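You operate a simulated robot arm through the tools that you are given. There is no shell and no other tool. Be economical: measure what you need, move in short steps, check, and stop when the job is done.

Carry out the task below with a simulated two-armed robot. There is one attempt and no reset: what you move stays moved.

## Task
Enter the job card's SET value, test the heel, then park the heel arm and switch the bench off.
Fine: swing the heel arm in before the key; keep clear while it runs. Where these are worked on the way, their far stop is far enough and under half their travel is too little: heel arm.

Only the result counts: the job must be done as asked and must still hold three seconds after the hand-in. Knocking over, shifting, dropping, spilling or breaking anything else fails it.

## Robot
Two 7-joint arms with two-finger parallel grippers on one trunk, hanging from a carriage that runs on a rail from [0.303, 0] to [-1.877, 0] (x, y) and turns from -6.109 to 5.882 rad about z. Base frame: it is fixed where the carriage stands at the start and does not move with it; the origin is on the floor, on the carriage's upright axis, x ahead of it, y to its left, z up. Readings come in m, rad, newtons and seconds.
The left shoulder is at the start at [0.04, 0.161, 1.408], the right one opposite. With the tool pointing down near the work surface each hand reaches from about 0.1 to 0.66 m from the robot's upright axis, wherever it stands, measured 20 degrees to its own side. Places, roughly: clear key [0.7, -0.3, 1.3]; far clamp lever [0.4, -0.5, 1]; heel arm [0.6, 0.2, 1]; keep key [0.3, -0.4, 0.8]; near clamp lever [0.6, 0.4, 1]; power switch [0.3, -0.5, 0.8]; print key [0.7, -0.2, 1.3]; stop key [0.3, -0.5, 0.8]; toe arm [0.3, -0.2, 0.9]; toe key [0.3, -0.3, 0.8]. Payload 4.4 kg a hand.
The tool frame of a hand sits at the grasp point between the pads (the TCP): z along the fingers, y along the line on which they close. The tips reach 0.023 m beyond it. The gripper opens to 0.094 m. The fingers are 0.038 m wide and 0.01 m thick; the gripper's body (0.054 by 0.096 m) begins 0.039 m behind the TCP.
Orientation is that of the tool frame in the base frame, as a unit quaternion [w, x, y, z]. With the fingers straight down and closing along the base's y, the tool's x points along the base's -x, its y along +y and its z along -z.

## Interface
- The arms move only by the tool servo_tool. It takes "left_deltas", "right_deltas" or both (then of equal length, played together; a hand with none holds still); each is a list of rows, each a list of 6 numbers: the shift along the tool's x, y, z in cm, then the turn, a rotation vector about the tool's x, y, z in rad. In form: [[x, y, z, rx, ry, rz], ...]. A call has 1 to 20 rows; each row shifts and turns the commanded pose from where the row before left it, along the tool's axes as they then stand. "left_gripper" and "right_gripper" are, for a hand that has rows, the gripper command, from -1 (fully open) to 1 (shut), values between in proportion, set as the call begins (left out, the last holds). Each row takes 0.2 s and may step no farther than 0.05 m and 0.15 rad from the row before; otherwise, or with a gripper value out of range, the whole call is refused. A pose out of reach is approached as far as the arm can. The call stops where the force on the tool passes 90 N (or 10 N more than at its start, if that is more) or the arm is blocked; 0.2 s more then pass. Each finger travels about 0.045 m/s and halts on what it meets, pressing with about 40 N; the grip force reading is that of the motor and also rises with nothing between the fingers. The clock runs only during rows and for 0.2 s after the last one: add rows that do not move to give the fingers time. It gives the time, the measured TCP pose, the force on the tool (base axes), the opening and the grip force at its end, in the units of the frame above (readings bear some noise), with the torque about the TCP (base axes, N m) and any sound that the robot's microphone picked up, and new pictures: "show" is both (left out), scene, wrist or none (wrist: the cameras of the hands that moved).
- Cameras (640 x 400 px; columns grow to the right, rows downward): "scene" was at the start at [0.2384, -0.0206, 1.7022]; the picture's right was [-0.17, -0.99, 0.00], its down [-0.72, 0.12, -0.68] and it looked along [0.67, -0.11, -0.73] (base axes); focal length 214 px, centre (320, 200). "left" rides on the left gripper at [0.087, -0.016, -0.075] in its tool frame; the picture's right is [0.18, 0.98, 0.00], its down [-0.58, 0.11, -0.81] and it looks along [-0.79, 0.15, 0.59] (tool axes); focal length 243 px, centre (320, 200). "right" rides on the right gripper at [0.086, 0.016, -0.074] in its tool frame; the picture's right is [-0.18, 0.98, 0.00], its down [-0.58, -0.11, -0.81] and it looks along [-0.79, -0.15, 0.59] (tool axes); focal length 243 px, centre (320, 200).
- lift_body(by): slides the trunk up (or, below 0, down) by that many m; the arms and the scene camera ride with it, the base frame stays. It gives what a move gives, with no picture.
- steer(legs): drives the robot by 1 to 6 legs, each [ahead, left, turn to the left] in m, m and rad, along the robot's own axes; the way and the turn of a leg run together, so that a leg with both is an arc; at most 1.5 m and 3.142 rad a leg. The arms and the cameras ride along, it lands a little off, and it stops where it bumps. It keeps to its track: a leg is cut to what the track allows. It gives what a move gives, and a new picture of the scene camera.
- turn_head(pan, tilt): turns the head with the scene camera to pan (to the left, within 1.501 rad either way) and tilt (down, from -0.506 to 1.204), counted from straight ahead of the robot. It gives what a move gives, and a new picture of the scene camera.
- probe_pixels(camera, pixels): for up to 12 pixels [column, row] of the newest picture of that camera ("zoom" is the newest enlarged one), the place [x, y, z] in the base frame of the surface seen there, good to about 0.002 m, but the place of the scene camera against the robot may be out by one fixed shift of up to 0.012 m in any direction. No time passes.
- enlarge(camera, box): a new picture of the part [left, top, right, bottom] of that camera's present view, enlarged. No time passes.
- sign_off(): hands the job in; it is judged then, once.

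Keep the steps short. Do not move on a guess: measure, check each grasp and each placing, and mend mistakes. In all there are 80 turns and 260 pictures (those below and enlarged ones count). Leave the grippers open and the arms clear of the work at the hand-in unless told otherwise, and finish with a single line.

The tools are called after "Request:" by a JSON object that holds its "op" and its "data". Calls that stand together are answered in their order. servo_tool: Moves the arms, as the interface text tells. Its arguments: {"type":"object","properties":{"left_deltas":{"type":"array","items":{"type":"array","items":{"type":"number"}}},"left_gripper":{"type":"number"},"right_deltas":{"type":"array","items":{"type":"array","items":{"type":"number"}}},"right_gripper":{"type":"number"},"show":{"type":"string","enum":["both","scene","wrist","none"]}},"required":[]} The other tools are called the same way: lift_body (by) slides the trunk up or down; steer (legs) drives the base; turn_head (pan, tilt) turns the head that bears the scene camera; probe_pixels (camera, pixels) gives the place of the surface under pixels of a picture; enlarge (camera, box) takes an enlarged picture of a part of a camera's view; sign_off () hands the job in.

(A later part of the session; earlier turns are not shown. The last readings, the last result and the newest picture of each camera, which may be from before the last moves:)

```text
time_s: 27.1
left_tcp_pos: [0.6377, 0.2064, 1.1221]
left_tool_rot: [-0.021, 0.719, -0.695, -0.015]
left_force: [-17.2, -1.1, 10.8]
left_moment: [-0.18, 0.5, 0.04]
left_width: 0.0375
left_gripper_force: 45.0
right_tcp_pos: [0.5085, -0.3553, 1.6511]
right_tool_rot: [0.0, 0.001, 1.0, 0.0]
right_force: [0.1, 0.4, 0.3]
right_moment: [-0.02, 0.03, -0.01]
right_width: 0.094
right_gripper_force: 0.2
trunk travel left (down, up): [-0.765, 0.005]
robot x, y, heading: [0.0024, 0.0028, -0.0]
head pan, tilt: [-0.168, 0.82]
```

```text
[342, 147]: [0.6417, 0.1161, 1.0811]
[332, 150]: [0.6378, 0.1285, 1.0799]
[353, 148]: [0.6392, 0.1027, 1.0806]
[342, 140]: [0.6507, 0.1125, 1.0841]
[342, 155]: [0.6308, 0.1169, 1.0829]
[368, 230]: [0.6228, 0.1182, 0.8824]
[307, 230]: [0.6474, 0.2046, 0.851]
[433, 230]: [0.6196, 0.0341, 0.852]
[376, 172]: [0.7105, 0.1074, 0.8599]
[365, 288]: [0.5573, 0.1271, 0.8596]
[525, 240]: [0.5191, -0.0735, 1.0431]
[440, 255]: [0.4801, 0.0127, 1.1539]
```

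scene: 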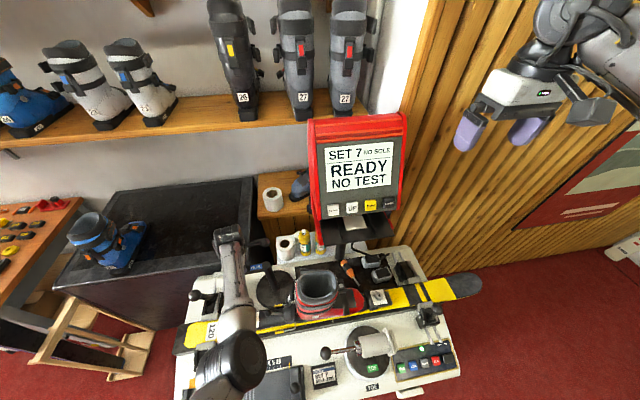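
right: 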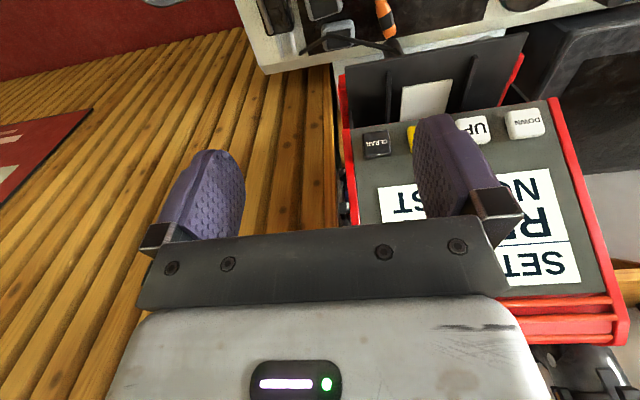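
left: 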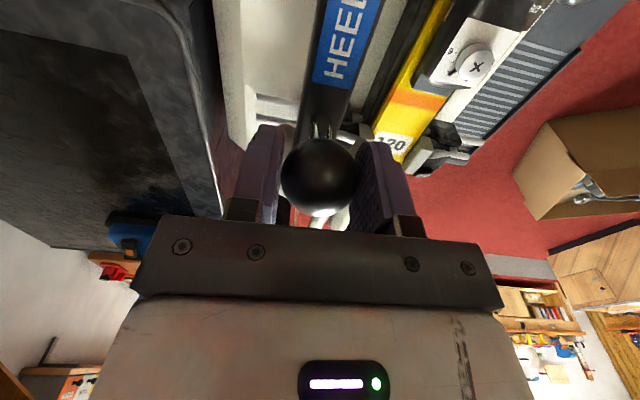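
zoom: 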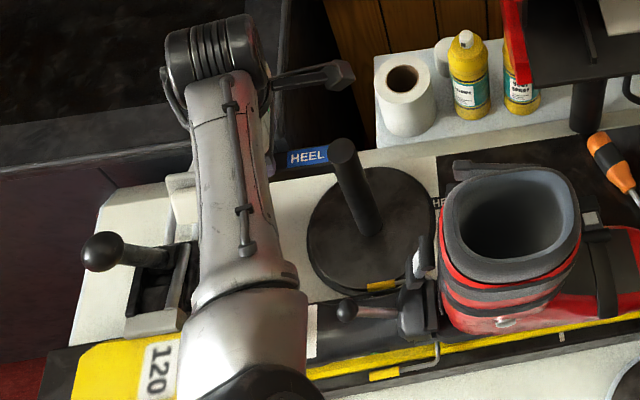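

The pivot is at about (0.640, 0.126), so the knob's radius is about 0.081. I'll swing counter-clockwise in arc steps of 0.13 rad, turning the hand along, six steps first.

Request:
{"op": "servo_tool", "data": {"left_deltas": [[0.03, 1.05, 0, 0, 0, -0.13], [0.03, 1.05, 0, 0, 0, -0.13], [0.03, 1.05, 0, 0, 0, -0.13], [0.03, 1.05, 0, 0, 0, -0.13], [0.03, 1.05, 0, 0, 0, -0.13], [0.03, 1.05, 0, 0, 0, -0.13]]}}

```text
time_s: 28.5
left_tcp_pos: [0.5954, 0.2151, 1.1346]
left_tool_rot: [-0.044, 0.936, -0.349, 0.004]
left_force: [14.0, -23.2, -27.6]
left_moment: [-0.38, -0.08, -0.11]
left_width: 0.0375
left_gripper_force: 44.7
right_tcp_pos: [0.5093, -0.3574, 1.6544]
right_tool_rot: [0.001, -0.001, 1.0, -0.002]
right_force: [-0.9, -0.4, -0.4]
right_moment: [-0.02, 0.01, 0.03]
right_width: 0.0941
right_gripper_force: 0.0
trunk travel left (down, up): [-0.765, 0.005]
robot x, y, heading: [-0.0021, 0.0004, 0.005]
head pan, tilt: [-0.168, 0.82]
```

scene: 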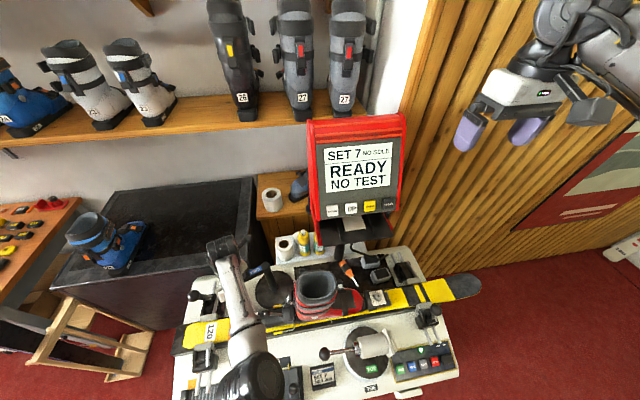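
left: 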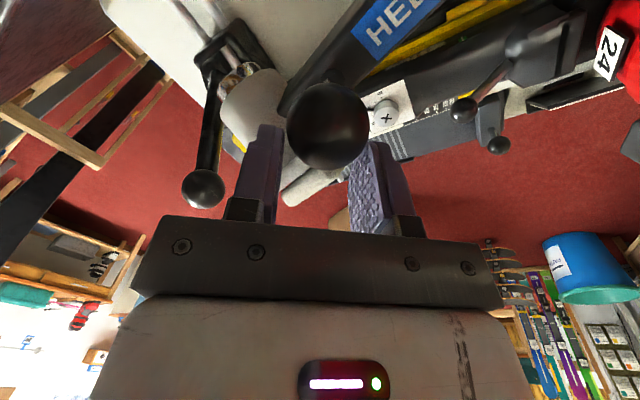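

The hand reads farther out and higher than commanded. I'll hold still and measure the knob and arm.

Request:
{"op": "servo_tool", "data": {"left_deltas": [[0, 0, 0, 0, 0, 0], [0, 0, 0, 0, 0, 0]], "show": "wrist"}}

Request:
{"op": "probe_pixels", "data": {"camera": "left", "pixels": [[328, 110], [290, 125], [366, 125], [328, 90], [390, 40], [440, 0], [250, 100], [320, 180]]}}

```text
time_s: 29.3
left_tcp_pos: [0.5954, 0.2149, 1.1355]
left_tool_rot: [-0.046, 0.934, -0.354, 0.002]
left_force: [0.6, -24.1, -8.7]
left_moment: [-1.02, -0.35, -0.58]
left_width: 0.0377
left_gripper_force: 44.7
right_tcp_pos: [0.5091, -0.3583, 1.6531]
right_tool_rot: [0.0, 0.002, 1.0, -0.002]
right_force: [0.1, -0.1, 0.3]
right_moment: [-0.01, 0.04, 0.0]
right_width: 0.0936
right_gripper_force: 0.1
trunk travel left (down, up): [-0.765, 0.005]
robot x, y, heading: [-0.0004, 0.0011, 0.003]
head pan, tilt: [-0.168, 0.82]
stopped in row 2 (left hand): the arm was blocked; the commanded pose is now the measured one
```

left: 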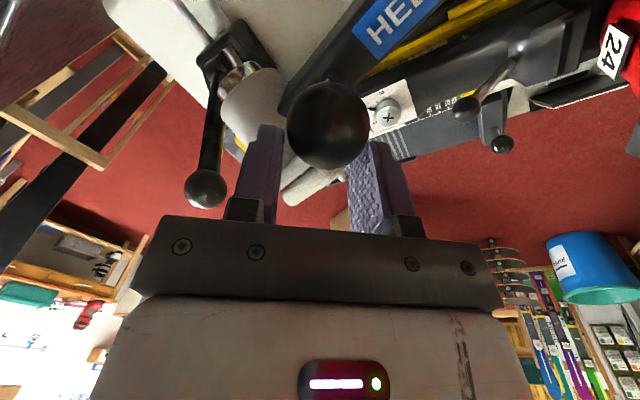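

```text
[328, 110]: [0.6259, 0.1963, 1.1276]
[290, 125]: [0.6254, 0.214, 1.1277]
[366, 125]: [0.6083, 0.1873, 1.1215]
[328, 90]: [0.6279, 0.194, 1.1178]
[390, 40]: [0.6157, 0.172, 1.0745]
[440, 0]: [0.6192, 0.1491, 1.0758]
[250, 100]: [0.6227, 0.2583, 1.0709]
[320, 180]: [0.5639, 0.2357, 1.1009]
```

The knob is now at about (0.613, 0.200): the arm turned only about 0.35 rad, the hand ran into a limit, and the knob is at the finger edge. I'll open, raise a little, turn the yaw back in line with the arm and recentre on the knob.

Request:
{"op": "servo_tool", "data": {"left_deltas": [[0, 0, 0, 0, 0, 0], [0, 0, 0, 0, 0, 0], [0, 0, 0, 0, 0, 0], [0, 0, 0, 0, 0, 0], [0, 0, 0, 0, 0, 0], [0, 0, -3, 0, 0, 0], [0, 0, -3, 0, 0, 0.1], [1, 0, 0, 0, 0, 0.13], [1, 0, 0, 0, 0, 0.13], [0, 0, 0, 0, 0, 0.12], [0, 0, 0, 0, 0, 0]], "left_gripper": -1}}

```text
time_s: 31.7
left_tcp_pos: [0.6074, 0.2115, 1.1959]
left_tool_rot: [-0.053, 0.828, -0.558, -0.012]
left_force: [-0.5, 0.1, 0.4]
left_moment: [-0.01, 0.01, 0.01]
left_width: 0.0939
left_gripper_force: 0.1
right_tcp_pos: [0.5106, -0.3558, 1.6528]
right_tool_rot: [-0.001, 0.001, 1.0, 0.0]
right_force: [-0.1, -0.1, 0.5]
right_moment: [-0.01, -0.02, -0.01]
right_width: 0.094
right_gripper_force: 0.0
trunk travel left (down, up): [-0.765, 0.005]
robot x, y, heading: [-0.0015, 0.0003, 0.002]
head pan, tilt: [-0.168, 0.82]
```

scene: 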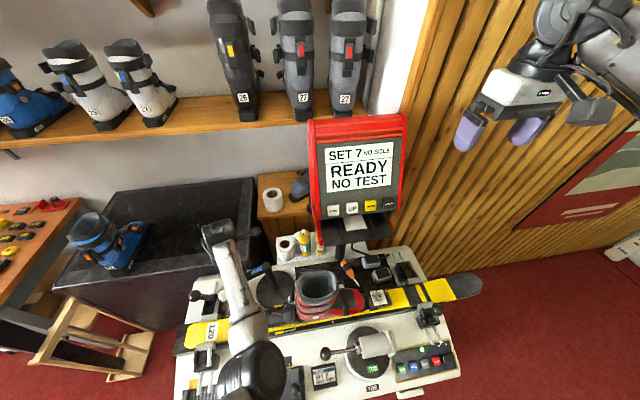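
left: 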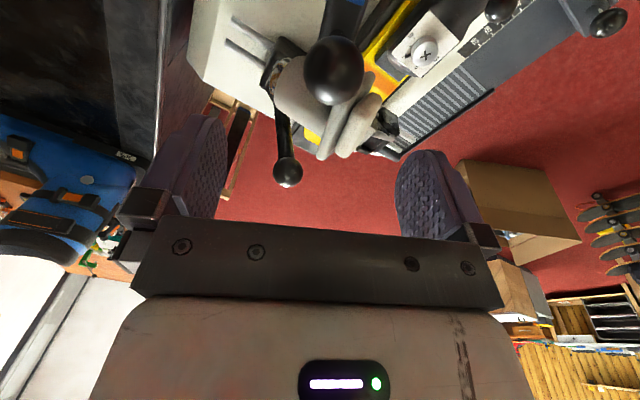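

The arm stayed where it was and the hand is clear above it. I'll drive the robot back 0.09 m to give the left arm room on the near side.

Request:
{"op": "steer", "data": {"legs": [[-0.09, 0, 0]]}}

```text
time_s: 32.8
left_tcp_pos: [0.5194, 0.2109, 1.1969]
left_tool_rot: [-0.054, 0.827, -0.559, -0.013]
left_force: [0.0, -0.2, 0.4]
left_moment: [-0.02, 0.02, -0.01]
left_width: 0.0939
left_gripper_force: 0.0
right_tcp_pos: [0.4217, -0.3546, 1.6524]
right_tool_rot: [0.0, 0.001, 1.0, 0.0]
right_force: [0.0, 0.6, -1.0]
right_moment: [-0.01, 0.0, -0.02]
right_width: 0.0941
right_gripper_force: 0.0
trunk travel left (down, up): [-0.765, 0.005]
robot x, y, heading: [-0.0898, 0.002, -0.003]
head pan, tilt: [-0.168, 0.82]
```

scene: 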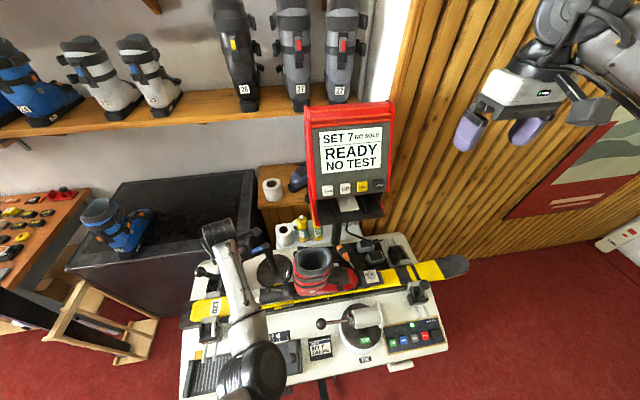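

I'll go back over the knob (+9.4 cm in x), correcting the small tilt.

Request:
{"op": "servo_tool", "data": {"left_deltas": [[1.5, -2.8, 0.1, 0, 0, 0], [1.5, -2.8, 0.1, 0, 0, 0], [1.5, -2.7, 0, 0, 0, 0], [0, 0, 0, -0.075, 0.082, 0], [0, 0, 0, 0, 0, 0]]}}

```text
time_s: 34.0
left_tcp_pos: [0.6139, 0.201, 1.1965]
left_tool_rot: [0.0, 0.829, -0.559, 0.001]
left_force: [-0.4, 0.0, 0.4]
left_moment: [0.01, 0.0, -0.01]
left_width: 0.0939
left_gripper_force: 0.0
right_tcp_pos: [0.4209, -0.3561, 1.6525]
right_tool_rot: [0.0, 0.002, 1.0, 0.0]
right_force: [-0.5, -0.1, -0.4]
right_moment: [0.01, 0.01, 0.01]
right_width: 0.0942
right_gripper_force: 0.0
trunk travel left (down, up): [-0.765, 0.005]
robot x, y, heading: [-0.0884, -0.0018, 0.002]
head pan, tilt: [-0.168, 0.82]
```

scene: 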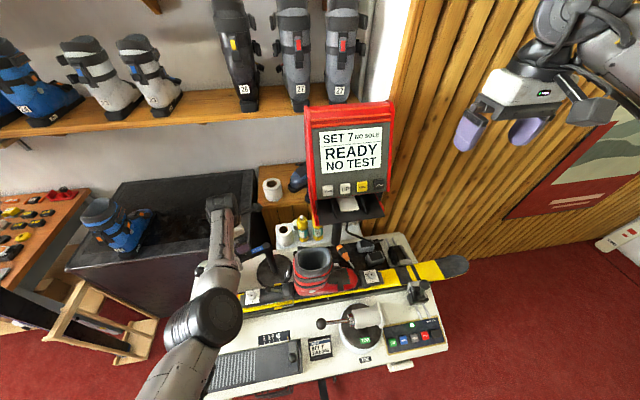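
left: 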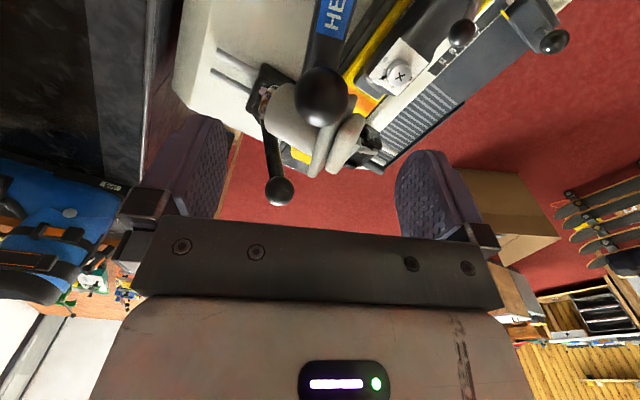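

Request:
{"op": "probe_pixels", "data": {"camera": "left", "pixels": [[322, 95], [298, 95], [347, 95], [322, 118], [328, 45], [340, 5]]}}

```text
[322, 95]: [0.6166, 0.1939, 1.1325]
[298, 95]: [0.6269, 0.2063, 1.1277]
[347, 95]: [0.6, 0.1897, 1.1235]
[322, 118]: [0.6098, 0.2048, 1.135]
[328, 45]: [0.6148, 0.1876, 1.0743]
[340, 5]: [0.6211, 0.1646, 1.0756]
```

Knob centre is (0.612, 0.202), which matches a radius of 0.081 at 0.35 rad. I'll lower and grip it.

Request:
{"op": "servo_tool", "data": {"left_deltas": [[0, 0.1, 3, 0, 0, 0], [0, 0, 3, 0, 0, 0], [0, 0, 1.4, 0, 0, 0], [0, 0, 0, 0, 0, 0]], "show": "none"}}

Request:
{"op": "servo_tool", "data": {"left_deltas": [[0, 0, 0, 0, 0, 0], [0, 0, 0, 0, 0, 0], [0, 0, 0, 0, 0, 0], [0, 0, 0, 0, 0, 0], [0, 0, 0, 0, 0, 0]], "left_gripper": 1, "show": "wrist"}}

```text
time_s: 35.0
left_tcp_pos: [0.6025, 0.1995, 1.1269]
left_tool_rot: [-0.001, 0.829, -0.559, 0.0]
left_force: [-0.8, -0.9, -0.5]
left_moment: [-0.01, 0.04, 0.03]
left_width: 0.0939
left_gripper_force: 0.1
left hand out of reach, approached as far as the arm can: row 2, 3
right_tcp_pos: [0.4203, -0.3559, 1.653]
right_tool_rot: [0.0, 0.001, 1.0, 0.0]
right_force: [1.0, 0.0, 0.0]
right_moment: [0.0, 0.03, 0.0]
right_width: 0.0937
right_gripper_force: 0.1
trunk travel left (down, up): [-0.765, 0.005]
robot x, y, heading: [-0.0896, -0.0009, 0.002]
head pan, tilt: [-0.168, 0.82]
```

```text
time_s: 36.2
left_tcp_pos: [0.6025, 0.2016, 1.1281]
left_tool_rot: [-0.002, 0.829, -0.559, 0.0]
left_force: [0.2, 5.2, 2.6]
left_moment: [0.08, -0.04, 0.17]
left_width: 0.0378
left_gripper_force: 44.4
right_tcp_pos: [0.4218, -0.3561, 1.6518]
right_tool_rot: [0.0, 0.001, 1.0, 0.0]
right_force: [-1.0, -0.4, 0.6]
right_moment: [0.02, 0.02, -0.03]
right_width: 0.0937
right_gripper_force: 0.0
trunk travel left (down, up): [-0.765, 0.005]
robot x, y, heading: [-0.0835, -0.0037, -0.004]
head pan, tilt: [-0.168, 0.82]
```

left: 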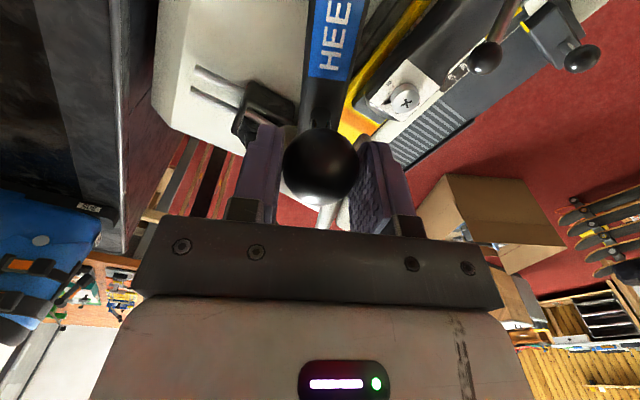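

Gripped (0.038 m). I'll continue the arc in four steps.

Request:
{"op": "servo_tool", "data": {"left_deltas": [[0.07, 1.05, 0, 0, 0, -0.13], [0.07, 1.05, 0, 0, 0, -0.13], [0.07, 1.05, 0, 0, 0, -0.13], [0.07, 1.05, 0, 0, 0, -0.13]], "show": "wrist"}}

```text
time_s: 37.2
left_tcp_pos: [0.5703, 0.1745, 1.1269]
left_tool_rot: [-0.001, 0.945, -0.327, 0.0]
left_force: [-0.2, 1.4, 3.9]
left_moment: [0.5, -0.05, -0.25]
left_width: 0.0376
left_gripper_force: 45.0
right_tcp_pos: [0.4207, -0.355, 1.6531]
right_tool_rot: [0.0, 0.001, 1.0, -0.001]
right_force: [-0.7, 1.0, -0.1]
right_moment: [0.01, 0.02, 0.02]
right_width: 0.0939
right_gripper_force: 0.1
trunk travel left (down, up): [-0.765, 0.005]
robot x, y, heading: [-0.0902, 0.0042, -0.001]
head pan, tilt: [-0.168, 0.82]
```

left: 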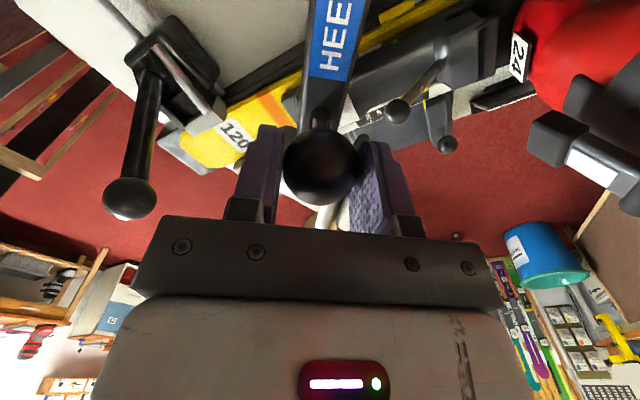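

Smooth, with low forces; the arm is at about 0.9 rad. I'll take five more steps.

Request:
{"op": "servo_tool", "data": {"left_deltas": [[0.08, 1.07, 0, 0, 0, -0.13], [0.08, 1.07, 0, 0, 0, -0.13], [0.08, 1.07, 0, 0, 0, -0.13], [0.08, 1.07, 0, 0, 0, -0.13], [0.08, 1.07, 0, 0, 0, -0.13]]}}

```text
time_s: 38.4
left_tcp_pos: [0.5528, 0.125, 1.1267]
left_tool_rot: [-0.001, 1.0, -0.008, 0.001]
left_force: [9.6, -0.4, -7.4]
left_moment: [-0.04, -0.4, -0.58]
left_width: 0.0376
left_gripper_force: 44.8
right_tcp_pos: [0.4223, -0.3579, 1.6527]
right_tool_rot: [0.001, 0.001, 1.0, 0.0]
right_force: [-0.6, 0.8, -0.8]
right_moment: [-0.02, 0.0, -0.01]
right_width: 0.094
right_gripper_force: 0.1
trunk travel left (down, up): [-0.765, 0.005]
robot x, y, heading: [-0.084, 0.0028, -0.003]
head pan, tilt: [-0.168, 0.82]
```

scene: 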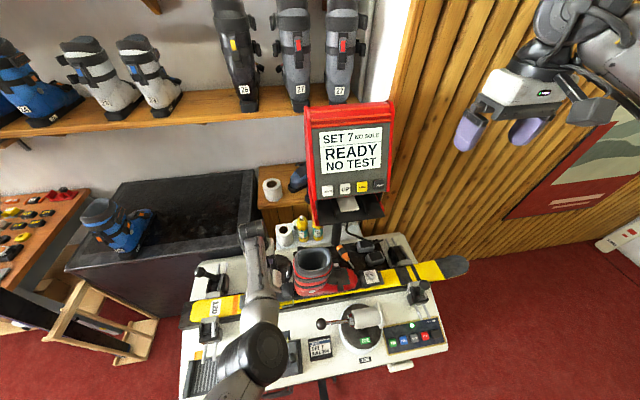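
left: 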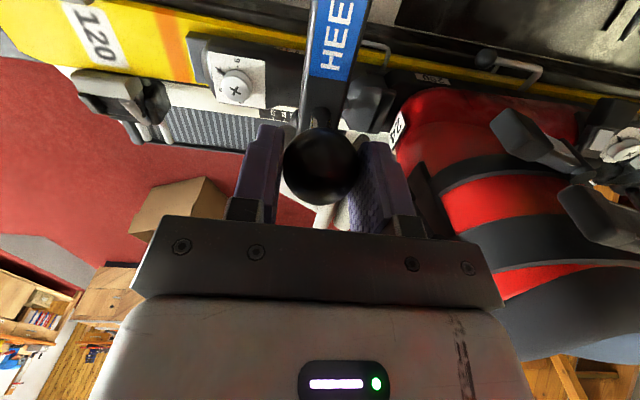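

The arm is at about 90°. The boot is close on the −y side, so I'll measure boot and pad before going on.

Request:
{"op": "probe_pixels", "data": {"camera": "left", "pixels": [[405, 120], [410, 180], [430, 230], [480, 280], [470, 250], [345, 215], [320, 215], [350, 140], [375, 130], [320, 150], [395, 60]]}}

Request:
{"op": "enlarge", "data": {"camera": "scene", "box": [230, 210, 370, 320]}}

```text
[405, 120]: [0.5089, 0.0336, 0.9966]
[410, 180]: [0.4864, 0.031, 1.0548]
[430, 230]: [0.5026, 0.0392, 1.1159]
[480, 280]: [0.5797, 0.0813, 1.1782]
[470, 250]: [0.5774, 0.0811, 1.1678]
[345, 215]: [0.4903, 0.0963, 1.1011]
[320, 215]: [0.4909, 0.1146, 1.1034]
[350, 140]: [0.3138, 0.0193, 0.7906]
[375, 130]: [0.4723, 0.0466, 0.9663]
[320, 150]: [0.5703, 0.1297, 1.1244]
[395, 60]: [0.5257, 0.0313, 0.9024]
```

```text
3.64 times, centred on (300, 265) of scene
```

zoom: 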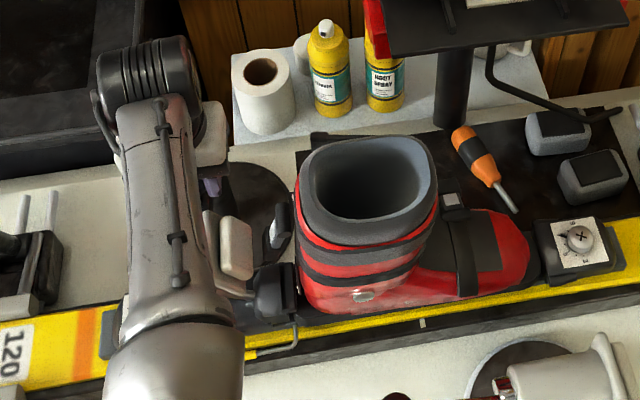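

The pad face is about 5 cm from the boot. I'll continue with small steps until the stop, watching the force.

Request:
{"op": "servo_tool", "data": {"left_deltas": [[0.04, 0.54, 0, 0, 0, -0.065], [0.04, 0.54, 0, 0, 0, -0.065], [0, 0, 0, 0, 0, 0]], "show": "wrist"}}

```text
time_s: 39.2
left_tcp_pos: [0.5531, 0.1579, 1.1254]
left_tool_rot: [0.002, 0.999, 0.052, 0.001]
left_force: [5.9, -12.7, -5.9]
left_moment: [0.02, -0.01, -0.46]
left_width: 0.0373
left_gripper_force: 45.2
left hand out of reach, approached as far as the arm can: row 1, 2
right_tcp_pos: [0.4208, -0.3567, 1.6529]
right_tool_rot: [0.0, 0.001, 1.0, -0.001]
right_force: [0.3, 0.6, -0.1]
right_moment: [-0.01, 0.01, 0.01]
right_width: 0.094
right_gripper_force: 0.0
trunk travel left (down, up): [-0.765, 0.005]
robot x, y, heading: [-0.091, 0.0032, 0.001]
head pan, tilt: [-0.168, 0.82]
```

left: 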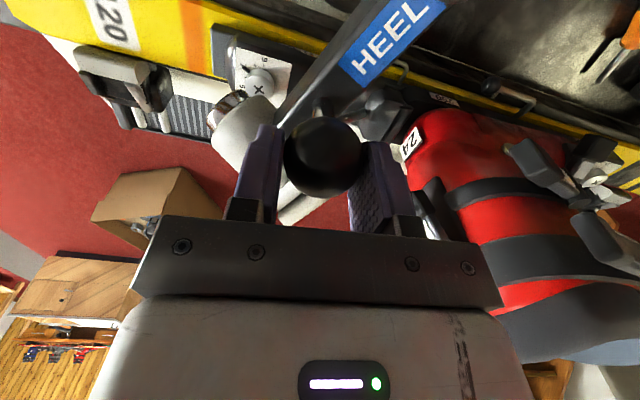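

The yaw hit a wrist limit and slid the hand back. A ball grip doesn't need the yaw, so I'll turn the hand back a little while pushing the knob toward −y.

Request:
{"op": "servo_tool", "data": {"left_deltas": [[0, 0.6, 0, 0, 0, 0.1], [0, 1.0, 0, 0, 0, 0.1], [0, 1.0, 0, 0, 0, 0.1], [0.1, 1.0, 0, 0, 0, 0.05], [0, 0, 0, 0, 0, 0]], "show": "wrist"}}

```text
time_s: 40.4
left_tcp_pos: [0.5522, 0.1252, 1.1262]
left_tool_rot: [-0.003, 0.993, -0.118, 0.001]
left_force: [-2.6, 18.7, -0.4]
left_moment: [0.06, 0.15, 0.52]
left_width: 0.0374
left_gripper_force: 44.4
right_tcp_pos: [0.4205, -0.3543, 1.6508]
right_tool_rot: [0.0, 0.001, 1.0, 0.001]
right_force: [0.8, -0.7, 0.2]
right_moment: [-0.02, -0.02, 0.01]
right_width: 0.0939
right_gripper_force: 0.1
trunk travel left (down, up): [-0.765, 0.005]
robot x, y, heading: [-0.0893, -0.0013, -0.006]
head pan, tilt: [-0.168, 0.82]
```

left: 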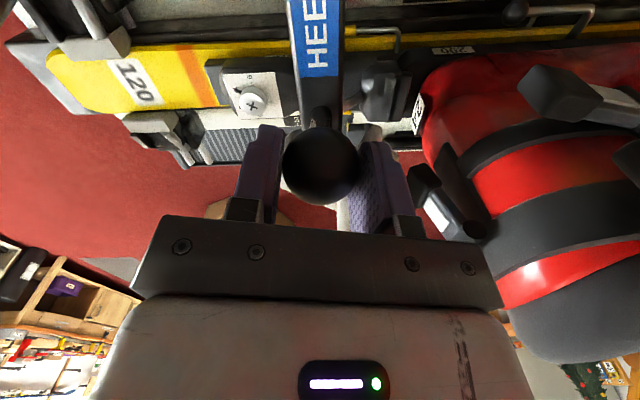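

Back at about 90° with 19 N opposing. I'll push a bit more in small steps to see if this is the stop.

Request:
{"op": "servo_tool", "data": {"left_deltas": [[0.15, 0.6, 0, 0, 0, 0.03], [0.2, 0.6, 0, 0, 0, 0.03], [0, 0, 0, 0, 0, 0]], "show": "wrist"}}

```text
time_s: 41.2
left_tcp_pos: [0.5539, 0.1253, 1.1275]
left_tool_rot: [-0.009, 0.99, -0.144, 0.0]
left_force: [-6.6, 49.8, 2.2]
left_moment: [-0.13, -0.66, 0.54]
left_width: 0.0372
left_gripper_force: 45.0
right_tcp_pos: [0.4217, -0.3519, 1.6501]
right_tool_rot: [0.0, 0.0, 1.0, 0.003]
right_force: [0.5, 0.2, -0.8]
right_moment: [-0.01, 0.0, -0.02]
right_width: 0.094
right_gripper_force: 0.0
trunk travel left (down, up): [-0.765, 0.005]
robot x, y, heading: [-0.089, -0.0016, -0.002]
head pan, tilt: [-0.168, 0.82]
```

left: 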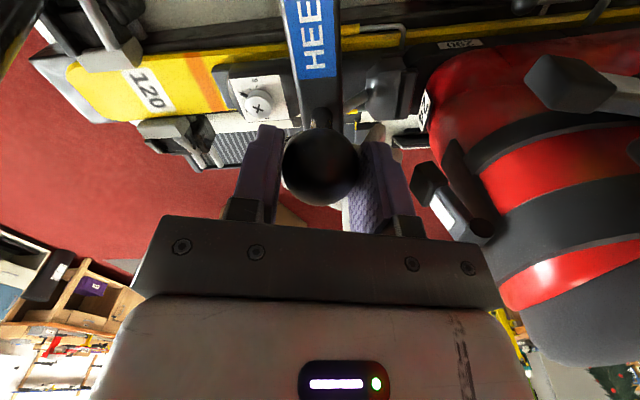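

It doesn't move at 50 N, so that is the stop, at 90°. I'll relax, open and rise straight up clear.

Request:
{"op": "servo_tool", "data": {"left_deltas": [[-0.2, -0.8, 0, 0, 0, 0], [0, 0, 0, 0, 0, 0]], "show": "none"}}

Request:
{"op": "servo_tool", "data": {"left_deltas": [[0, 0, 0, 0, 0, 0], [0, 0, 0, 0, 0, 0], [0, 0, 0, 0, 0, 0], [0, 0, 0, 0, 0, 0], [0, 0, 0, 0, 0, 0], [0, 0, 0, 0, 0, 0], [0, 0, -3, 0, 0, 0], [0, 0, -4, 0, 0, 0], [0, 0, -4, 0, 0, 0], [0, 0, -4, 0, 0, 0]], "left_gripper": -1}}

```text
time_s: 41.8
left_tcp_pos: [0.5531, 0.1257, 1.126]
left_tool_rot: [-0.006, 0.989, -0.148, 0.0]
left_force: [-7.3, 32.6, 9.1]
left_moment: [0.92, 0.77, 0.09]
left_width: 0.0376
left_gripper_force: 45.0
right_tcp_pos: [0.4207, -0.3539, 1.6509]
right_tool_rot: [0.001, 0.0, 1.0, 0.002]
right_force: [0.3, -0.1, -0.2]
right_moment: [0.04, 0.0, 0.04]
right_width: 0.0939
right_gripper_force: 0.1
trunk travel left (down, up): [-0.765, 0.005]
robot x, y, heading: [-0.0897, 0.0001, -0.002]
head pan, tilt: [-0.168, 0.82]
```

```text
time_s: 44.0
left_tcp_pos: [0.5505, 0.1184, 1.2756]
left_tool_rot: [-0.001, 0.989, -0.149, 0.0]
left_force: [0.1, -0.4, 1.1]
left_moment: [-0.01, 0.02, 0.0]
left_width: 0.0942
left_gripper_force: 0.1
right_tcp_pos: [0.4221, -0.3555, 1.6521]
right_tool_rot: [0.0, 0.001, 1.0, 0.0]
right_force: [0.8, -0.1, -0.3]
right_moment: [0.01, -0.02, 0.0]
right_width: 0.0938
right_gripper_force: 0.1
trunk travel left (down, up): [-0.765, 0.005]
robot x, y, heading: [-0.0877, 0.001, -0.002]
head pan, tilt: [-0.168, 0.82]
```

scene: 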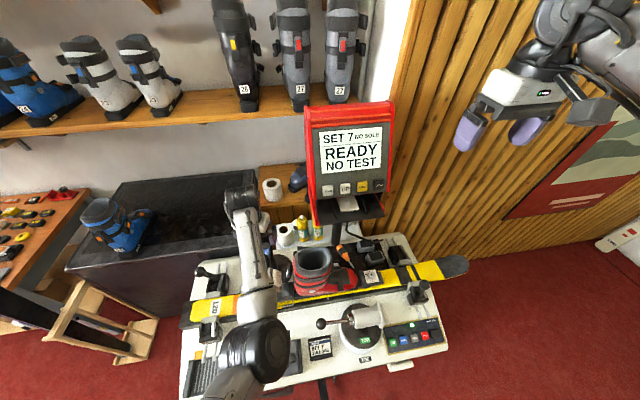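
left: 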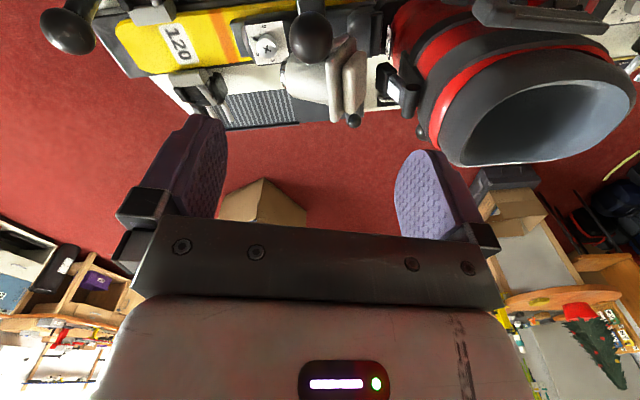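

The heel arm is in, with its pad beside the boot. I'll move the left hand up and outward, and bring the right hand down shut over the key panel, toward (0.30, −0.39, 1.2).

Request:
{"op": "servo_tool", "data": {"left_deltas": [[0, -3, -3, 0, 0, 0], [0, -3, -2, 0, 0, 0], [0, -3, 0, 0, 0, 0], [0, 0, 0, 0, 0, 0], [0, 0, 0, 0, 0, 0], [0, 0, 0, 0, 0, 0], [0, 0, 0, 0, 0, 0], [0, 0, 0, 0, 0, 0], [0, 0, 0, 0, 0, 0], [0, 0, 0, 0, 0, 0]], "right_deltas": [[0, 0, 4.5, 0, 0, 0], [1, -0.3, 4.5, 0, 0, 0], [1.2, -0.4, 4.5, 0, 0, 0], [1.2, -0.4, 4.5, 0, 0, 0], [1.2, -0.4, 4.5, 0, 0, 0], [1.2, -0.4, 4.5, 0, 0, 0], [1.2, -0.4, 4.5, 0, 0, 0], [1.2, -0.4, 4.5, 0, 0, 0], [1.2, -0.4, 4.5, 0, 0, 0], [0, 0, 4, 0, 0, 0]], "right_gripper": 1}}

```text
time_s: 46.2
left_tcp_pos: [0.5778, 0.2056, 1.325]
left_tool_rot: [-0.001, 0.989, -0.149, 0.003]
left_force: [0.8, 0.8, 0.0]
left_moment: [0.03, 0.01, 0.0]
left_width: 0.0941
left_gripper_force: 0.0
right_tcp_pos: [0.3289, -0.3864, 1.2085]
right_tool_rot: [0.001, 0.001, 1.0, 0.0]
right_force: [0.2, -1.1, 0.6]
right_moment: [0.04, 0.02, 0.0]
right_width: 0.0
right_gripper_force: 40.3
trunk travel left (down, up): [-0.765, 0.005]
robot x, y, heading: [-0.0872, 0.0027, 0.004]
head pan, tilt: [-0.168, 0.82]
```

scene: 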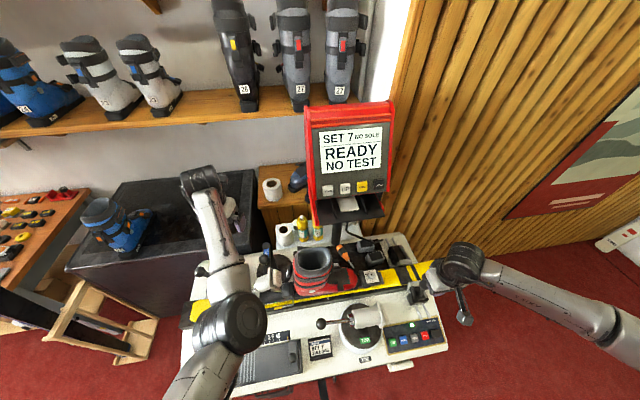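
right: 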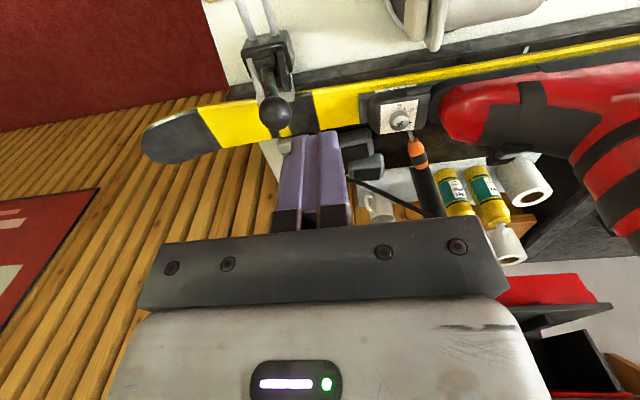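
left: 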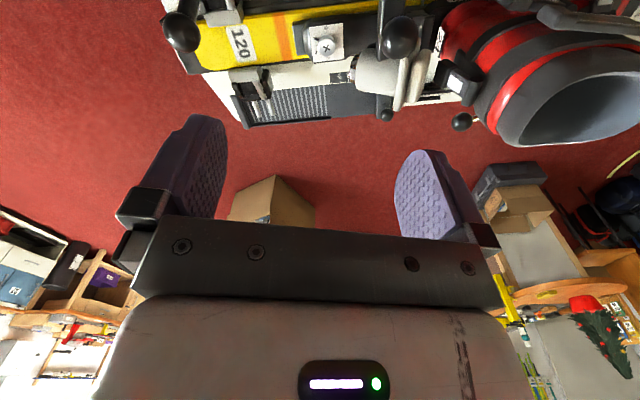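

I'll bring the right hand back and lower so its camera sees the keys.

Request:
{"op": "servo_tool", "data": {"right_deltas": [[2.4, 0, 3, 0, 0, 0], [2.4, 0, 3, 0, 0, 0], [2.4, 0, 3, 0, 0, 0], [2.4, 0, 3, 0, 0, 0], [2.4, 0, 3, 0, 0, 0], [0, 0, 3, 0, 0, 0], [0, 0, 0, 0, 0, 0]], "show": "wrist"}}

```text
time_s: 47.8
left_tcp_pos: [0.5776, 0.2059, 1.3246]
left_tool_rot: [-0.001, 0.989, -0.148, 0.001]
left_force: [0.3, 0.6, -0.4]
left_moment: [-0.01, -0.01, -0.01]
left_width: 0.0941
left_gripper_force: 0.0
right_tcp_pos: [0.2083, -0.3848, 1.0268]
right_tool_rot: [-0.001, 0.001, 1.0, 0.0]
right_force: [-0.2, -0.2, 0.1]
right_moment: [0.01, 0.0, -0.02]
right_width: 0.0
right_gripper_force: 39.8
trunk travel left (down, up): [-0.765, 0.005]
robot x, y, heading: [-0.0864, 0.0026, -0.001]
head pan, tilt: [-0.168, 0.82]
```

right: 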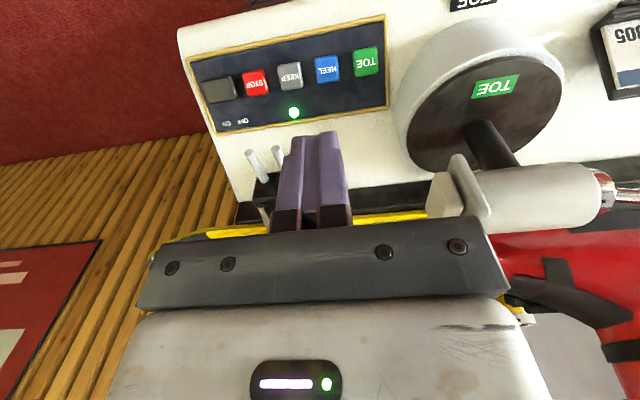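

The keys are in view: HEEL (326,68), KEEP (290,76), STOP (256,82), the switch (220,90). I'll measure them.

Request:
{"op": "probe_pixels", "data": {"camera": "right", "pixels": [[326, 68], [318, 70], [335, 66], [290, 76], [256, 82], [220, 90], [210, 92], [230, 88], [366, 61], [307, 90], [243, 120]]}}

Request:
{"op": "enlarge", "data": {"camera": "right", "box": [180, 20, 400, 150]}}

```text
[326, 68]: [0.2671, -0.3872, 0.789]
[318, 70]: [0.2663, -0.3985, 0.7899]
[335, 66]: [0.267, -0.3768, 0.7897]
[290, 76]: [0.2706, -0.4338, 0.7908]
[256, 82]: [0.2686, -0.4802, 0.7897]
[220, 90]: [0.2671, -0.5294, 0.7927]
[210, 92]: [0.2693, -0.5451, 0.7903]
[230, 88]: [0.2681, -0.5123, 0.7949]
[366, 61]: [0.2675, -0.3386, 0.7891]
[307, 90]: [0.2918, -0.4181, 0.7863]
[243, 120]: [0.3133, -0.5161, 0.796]
```

```text
2.91 times, centred on (290, 85) of right
```

zoom: 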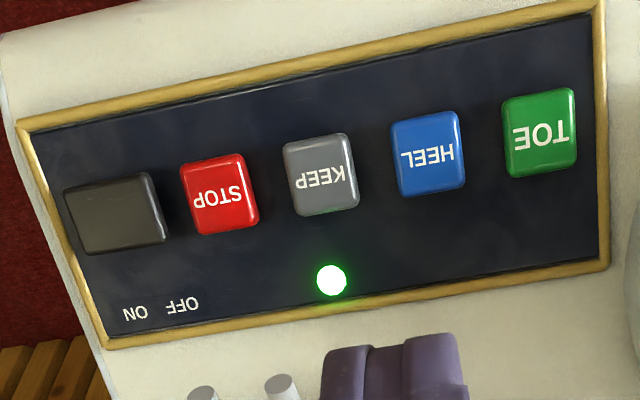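

HEEL is at (0.267, −0.387, 0.789). The switch's OFF side (y −0.512) stands up. I'll check the toe arm's flange near (440,190) for clearance.

Request:
{"op": "probe_pixels", "data": {"camera": "right", "pixels": [[440, 190], [465, 165], [480, 210], [432, 210], [420, 100], [470, 205]]}}

```text
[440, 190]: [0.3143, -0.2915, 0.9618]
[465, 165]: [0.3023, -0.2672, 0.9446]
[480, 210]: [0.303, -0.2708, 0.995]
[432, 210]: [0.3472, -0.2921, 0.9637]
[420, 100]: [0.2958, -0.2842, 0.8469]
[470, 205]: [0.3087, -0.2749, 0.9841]
```

Clearance is about 4.7 cm. I'll go over HEEL and down to about 2 cm above it.

Request:
{"op": "servo_tool", "data": {"right_deltas": [[-2, 0, 3, 0, 0, 0], [-2, -0.2, 3, 0, 0, 0], [-1.9, 0, 3, 0, 0, 0], [0, 0, 4, 0, 0, 0], [0, 0, 4, 0, 0, 0], [0, 0, 2.2, 0, 0, 0], [0, 0, 0, 0, 0, 0]], "show": "wrist"}}

```text
time_s: 49.4
left_tcp_pos: [0.5785, 0.2044, 1.3255]
left_tool_rot: [-0.001, 0.989, -0.148, 0.001]
left_force: [-0.6, -0.2, -0.4]
left_moment: [-0.03, -0.02, 0.01]
left_width: 0.0938
left_gripper_force: 0.1
right_tcp_pos: [0.2673, -0.3891, 0.8342]
right_tool_rot: [0.001, 0.001, 1.0, 0.001]
right_force: [-0.1, 0.7, 0.3]
right_moment: [-0.03, 0.0, 0.0]
right_width: 0.0
right_gripper_force: 40.2
trunk travel left (down, up): [-0.765, 0.005]
robot x, y, heading: [-0.0926, -0.0012, 0.0]
head pan, tilt: [-0.168, 0.82]
```

right: 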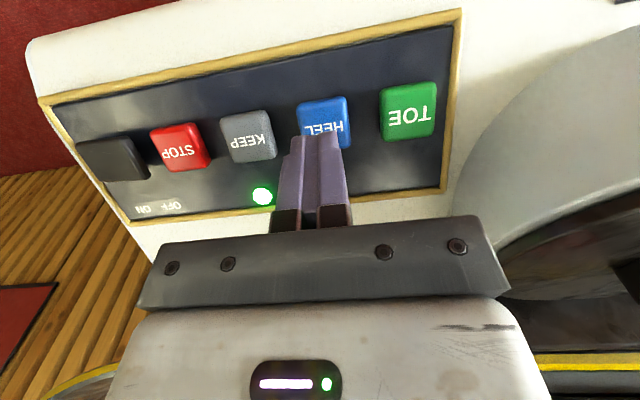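

Right above HEEL. I'll press it in small steps, then lift straight off.

Request:
{"op": "servo_tool", "data": {"right_deltas": [[0, 0.2, 1.6, 0, 0, 0], [0, 0, 0.5, 0, 0, 0], [0, 0, 0.4, 0, 0, 0], [0, 0, 0.3, 0, 0, 0]], "show": "scene"}}

```text
time_s: 50.2
left_tcp_pos: [0.5774, 0.2007, 1.3243]
left_tool_rot: [-0.001, 0.989, -0.149, 0.0]
left_force: [-0.1, -0.3, 0.4]
left_moment: [-0.01, -0.01, 0.02]
left_width: 0.0939
left_gripper_force: 0.1
right_tcp_pos: [0.2695, -0.3872, 0.8154]
right_tool_rot: [0.001, 0.002, 1.0, 0.004]
right_force: [-25.7, 9.6, 75.6]
right_moment: [0.02, -0.64, 0.19]
right_width: 0.0
right_gripper_force: 40.3
trunk travel left (down, up): [-0.765, 0.005]
robot x, y, heading: [-0.0902, 0.0038, 0.002]
head pan, tilt: [-0.168, 0.82]
heard: click
stopped in row 4 (right hand): the force on the tool passed its limit at 104 N (the readings are from after the stop); the commanded pose is now the measured one
```

scene: 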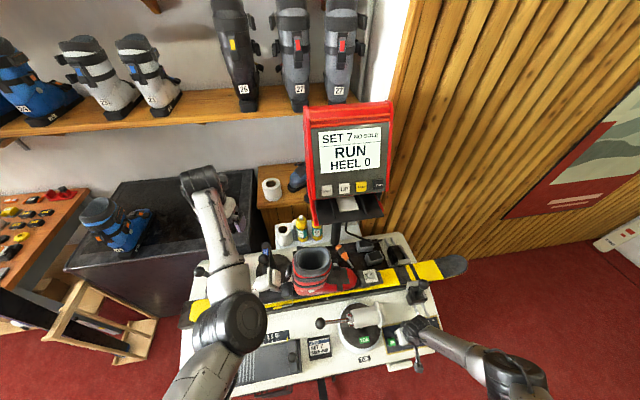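

The screen shows RUN, HEEL 0. I'll lift the right hand off and wait.

Request:
{"op": "servo_tool", "data": {"right_deltas": [[0, 0, -3, 0, 0, 0], [0, 0, -4, 0, 0, 0], [0, 0, -4, 0, 0, 0], [0, 0, -4, 0, 0, 0], [0, 0, 0, 0, 0, 0], [0, 0, 0, 0, 0, 0], [0, 0, 0, 0, 0, 0], [0, 0, 0, 0, 0, 0], [0, 0, 0, 0, 0, 0], [0, 0, 0, 0, 0, 0], [0, 0, 0, 0, 0, 0], [0, 0, 0, 0, 0, 0]], "show": "scene"}}

Request:
{"op": "enlarge", "data": {"camera": "scene", "box": [230, 110, 410, 300]}}

```text
time_s: 52.8
left_tcp_pos: [0.5776, 0.2031, 1.3256]
left_tool_rot: [-0.001, 0.989, -0.148, 0.001]
left_force: [-1.1, 0.0, -0.4]
left_moment: [-0.01, -0.01, 0.0]
left_width: 0.0941
left_gripper_force: 0.1
right_tcp_pos: [0.2725, -0.386, 0.9636]
right_tool_rot: [0.001, 0.0, 1.0, 0.002]
right_force: [0.0, 1.3, -0.4]
right_moment: [-0.03, -0.01, -0.01]
right_width: 0.0001
right_gripper_force: 39.8
trunk travel left (down, up): [-0.765, 0.005]
robot x, y, heading: [-0.0901, -0.0002, 0.001]
head pan, tilt: [-0.168, 0.82]
```

scene: 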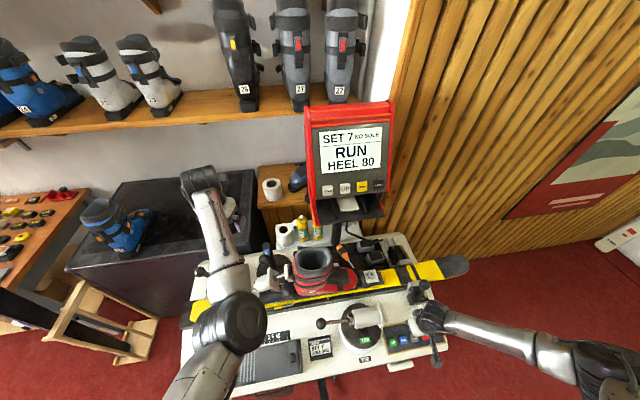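

```text
2.11 times, centred on (320, 205) of scene
```

zoom: 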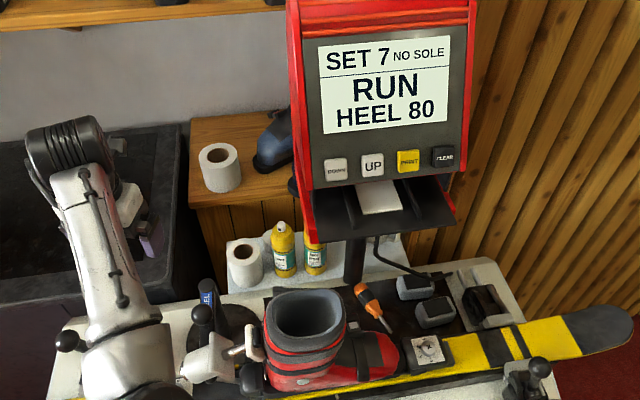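

The pad is extending against the boot (HEEL 80). I'll wait.

Request:
{"op": "servo_tool", "data": {"right_deltas": [[0, 0, 0, 0, 0, 0], [0, 0, 0, 0, 0, 0], [0, 0, 0, 0, 0, 0], [0, 0, 0, 0, 0, 0], [0, 0, 0, 0, 0, 0], [0, 0, 0, 0, 0, 0], [0, 0, 0, 0, 0, 0], [0, 0, 0, 0, 0, 0], [0, 0, 0, 0, 0, 0], [0, 0, 0, 0, 0, 0], [0, 0, 0, 0, 0, 0], [0, 0, 0, 0, 0, 0], [0, 0, 0, 0, 0, 0], [0, 0, 0, 0, 0, 0], [0, 0, 0, 0, 0, 0]], "show": "scene"}}

Request:
{"op": "enlarge", "data": {"camera": "scene", "box": [230, 110, 410, 300]}}

```text
time_s: 56.0
left_tcp_pos: [0.5787, 0.2034, 1.3262]
left_tool_rot: [0.0, 0.989, -0.148, 0.001]
left_force: [-0.1, 0.4, -0.4]
left_moment: [-0.03, -0.02, -0.01]
left_width: 0.0941
left_gripper_force: 0.1
right_tcp_pos: [0.2712, -0.3861, 0.9639]
right_tool_rot: [0.0, 0.001, 1.0, 0.002]
right_force: [0.2, -0.7, -0.2]
right_moment: [-0.02, -0.01, 0.02]
right_width: 0.0
right_gripper_force: 40.6
trunk travel left (down, up): [-0.765, 0.005]
robot x, y, heading: [-0.0897, -0.0008, -0.003]
head pan, tilt: [-0.168, 0.82]
```

scene: 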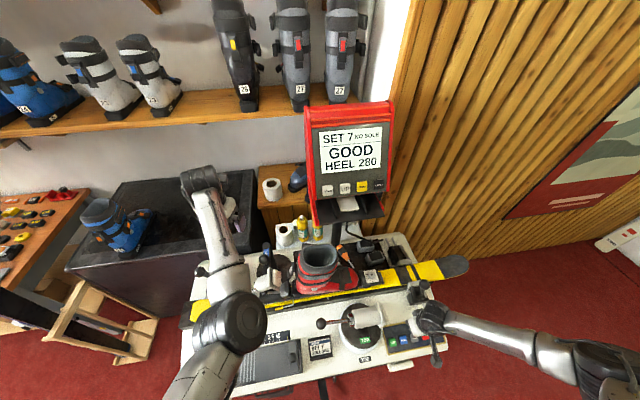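

```text
2.11 times, centred on (320, 205) of scene
```

zoom: 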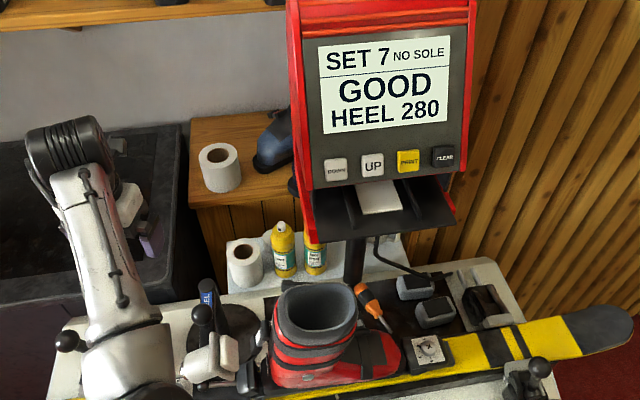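

The test is done: GOOD, HEEL 280. Next I park the arm. I'll raise the right hand and look at the knob with the left camera.

Request:
{"op": "servo_tool", "data": {"right_deltas": [[0, 0, -4, 0, 0, 0], [0, 0, -4, 0, 0, 0], [0, 0, -4, 0, 0, 0]], "left_deltas": [[0, 1.5, 1, 0, 0, 0], [0, 2, 1.5, 0, 0, 0], [0, 2, 1.5, 0, 0, 0]], "show": "wrist"}}

```text
time_s: 56.8
left_tcp_pos: [0.5634, 0.1501, 1.2843]
left_tool_rot: [-0.001, 0.989, -0.148, 0.001]
left_force: [-0.5, -0.2, 0.1]
left_moment: [0.05, 0.0, 0.03]
left_width: 0.0942
left_gripper_force: 0.0
right_tcp_pos: [0.2689, -0.3868, 1.0821]
right_tool_rot: [0.0, 0.001, 1.0, 0.003]
right_force: [0.8, 0.3, -0.4]
right_moment: [-0.03, 0.0, -0.01]
right_width: 0.0002
right_gripper_force: 39.8
trunk travel left (down, up): [-0.765, 0.005]
robot x, y, heading: [-0.0902, -0.0011, -0.001]
head pan, tilt: [-0.168, 0.82]
```

right: 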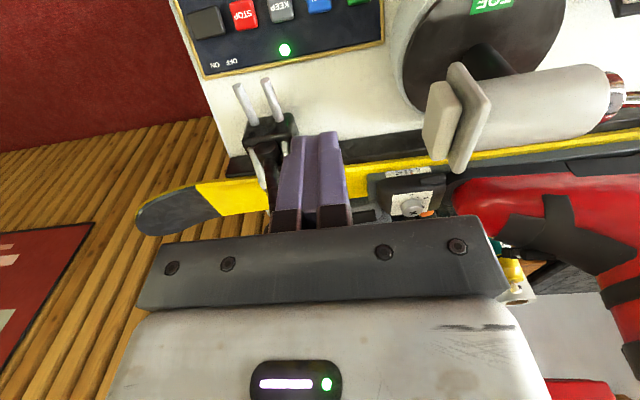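
left: 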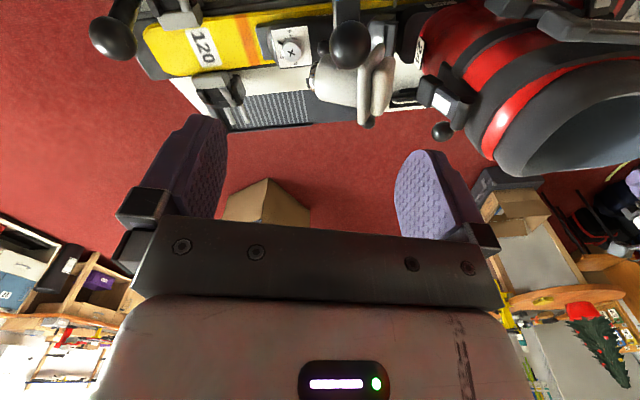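

Request:
{"op": "probe_pixels", "data": {"camera": "left", "pixels": [[350, 45], [335, 45], [366, 45], [350, 55], [350, 32], [375, 90], [415, 50], [340, 90]]}}

Request:
{"op": "steer", "data": {"legs": [[0.04, 0, 0]]}}

```text
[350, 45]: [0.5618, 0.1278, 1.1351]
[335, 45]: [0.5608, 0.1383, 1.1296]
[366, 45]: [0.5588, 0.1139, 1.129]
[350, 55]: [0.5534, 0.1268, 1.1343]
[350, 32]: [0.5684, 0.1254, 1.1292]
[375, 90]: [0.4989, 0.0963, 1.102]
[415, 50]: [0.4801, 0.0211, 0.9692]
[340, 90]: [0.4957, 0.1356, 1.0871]
```

```text
time_s: 57.7
left_tcp_pos: [0.6034, 0.1511, 1.2857]
left_tool_rot: [-0.001, 0.989, -0.149, 0.001]
left_force: [0.8, -0.3, -0.4]
left_moment: [0.0, -0.01, -0.02]
left_width: 0.094
left_gripper_force: 0.0
right_tcp_pos: [0.3081, -0.3867, 1.081]
right_tool_rot: [0.0, 0.0, 1.0, 0.003]
right_force: [0.1, 0.1, -0.2]
right_moment: [-0.04, 0.01, -0.05]
right_width: 0.0001
right_gripper_force: 40.4
trunk travel left (down, up): [-0.765, 0.005]
robot x, y, heading: [-0.0464, -0.0014, -0.006]
head pan, tilt: [-0.168, 0.82]
```

scene: 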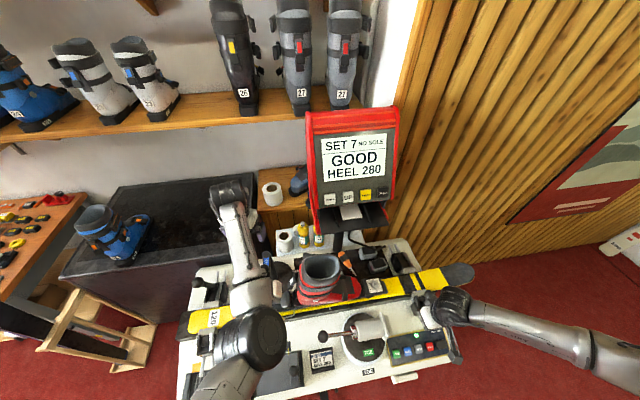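

The knob is at (0.560, 0.126). I'll move over it while staying high.

Request:
{"op": "servo_tool", "data": {"left_deltas": [[-1.7, 1.84, 1.5, 0, 0, 0], [-1.7, 1.84, 2, 0, 0, 0], [0, 0, 0, 0, 0, 0]], "show": "wrist"}}

```text
time_s: 58.5
left_tcp_pos: [0.565, 0.1375, 1.2541]
left_tool_rot: [-0.006, 0.99, -0.142, 0.006]
left_force: [-0.4, -0.5, 0.0]
left_moment: [-0.01, 0.02, -0.02]
left_width: 0.094
left_gripper_force: 0.1
right_tcp_pos: [0.3087, -0.3858, 1.0809]
right_tool_rot: [0.001, 0.001, 1.0, 0.003]
right_force: [-0.8, 0.8, -0.1]
right_moment: [-0.01, 0.01, -0.02]
right_width: 0.0
right_gripper_force: 40.5
trunk travel left (down, up): [-0.765, 0.005]
robot x, y, heading: [-0.0491, -0.0027, -0.001]
head pan, tilt: [-0.168, 0.82]
```

left: 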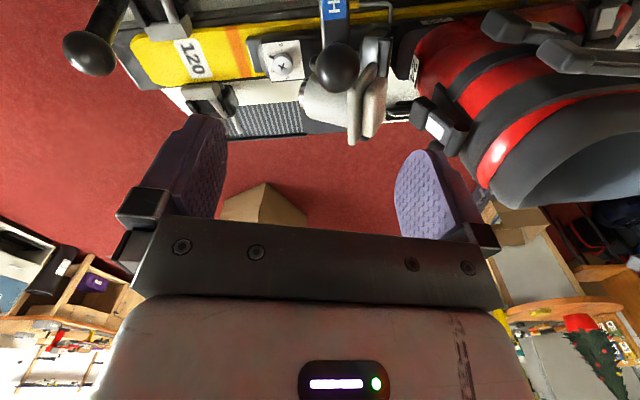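

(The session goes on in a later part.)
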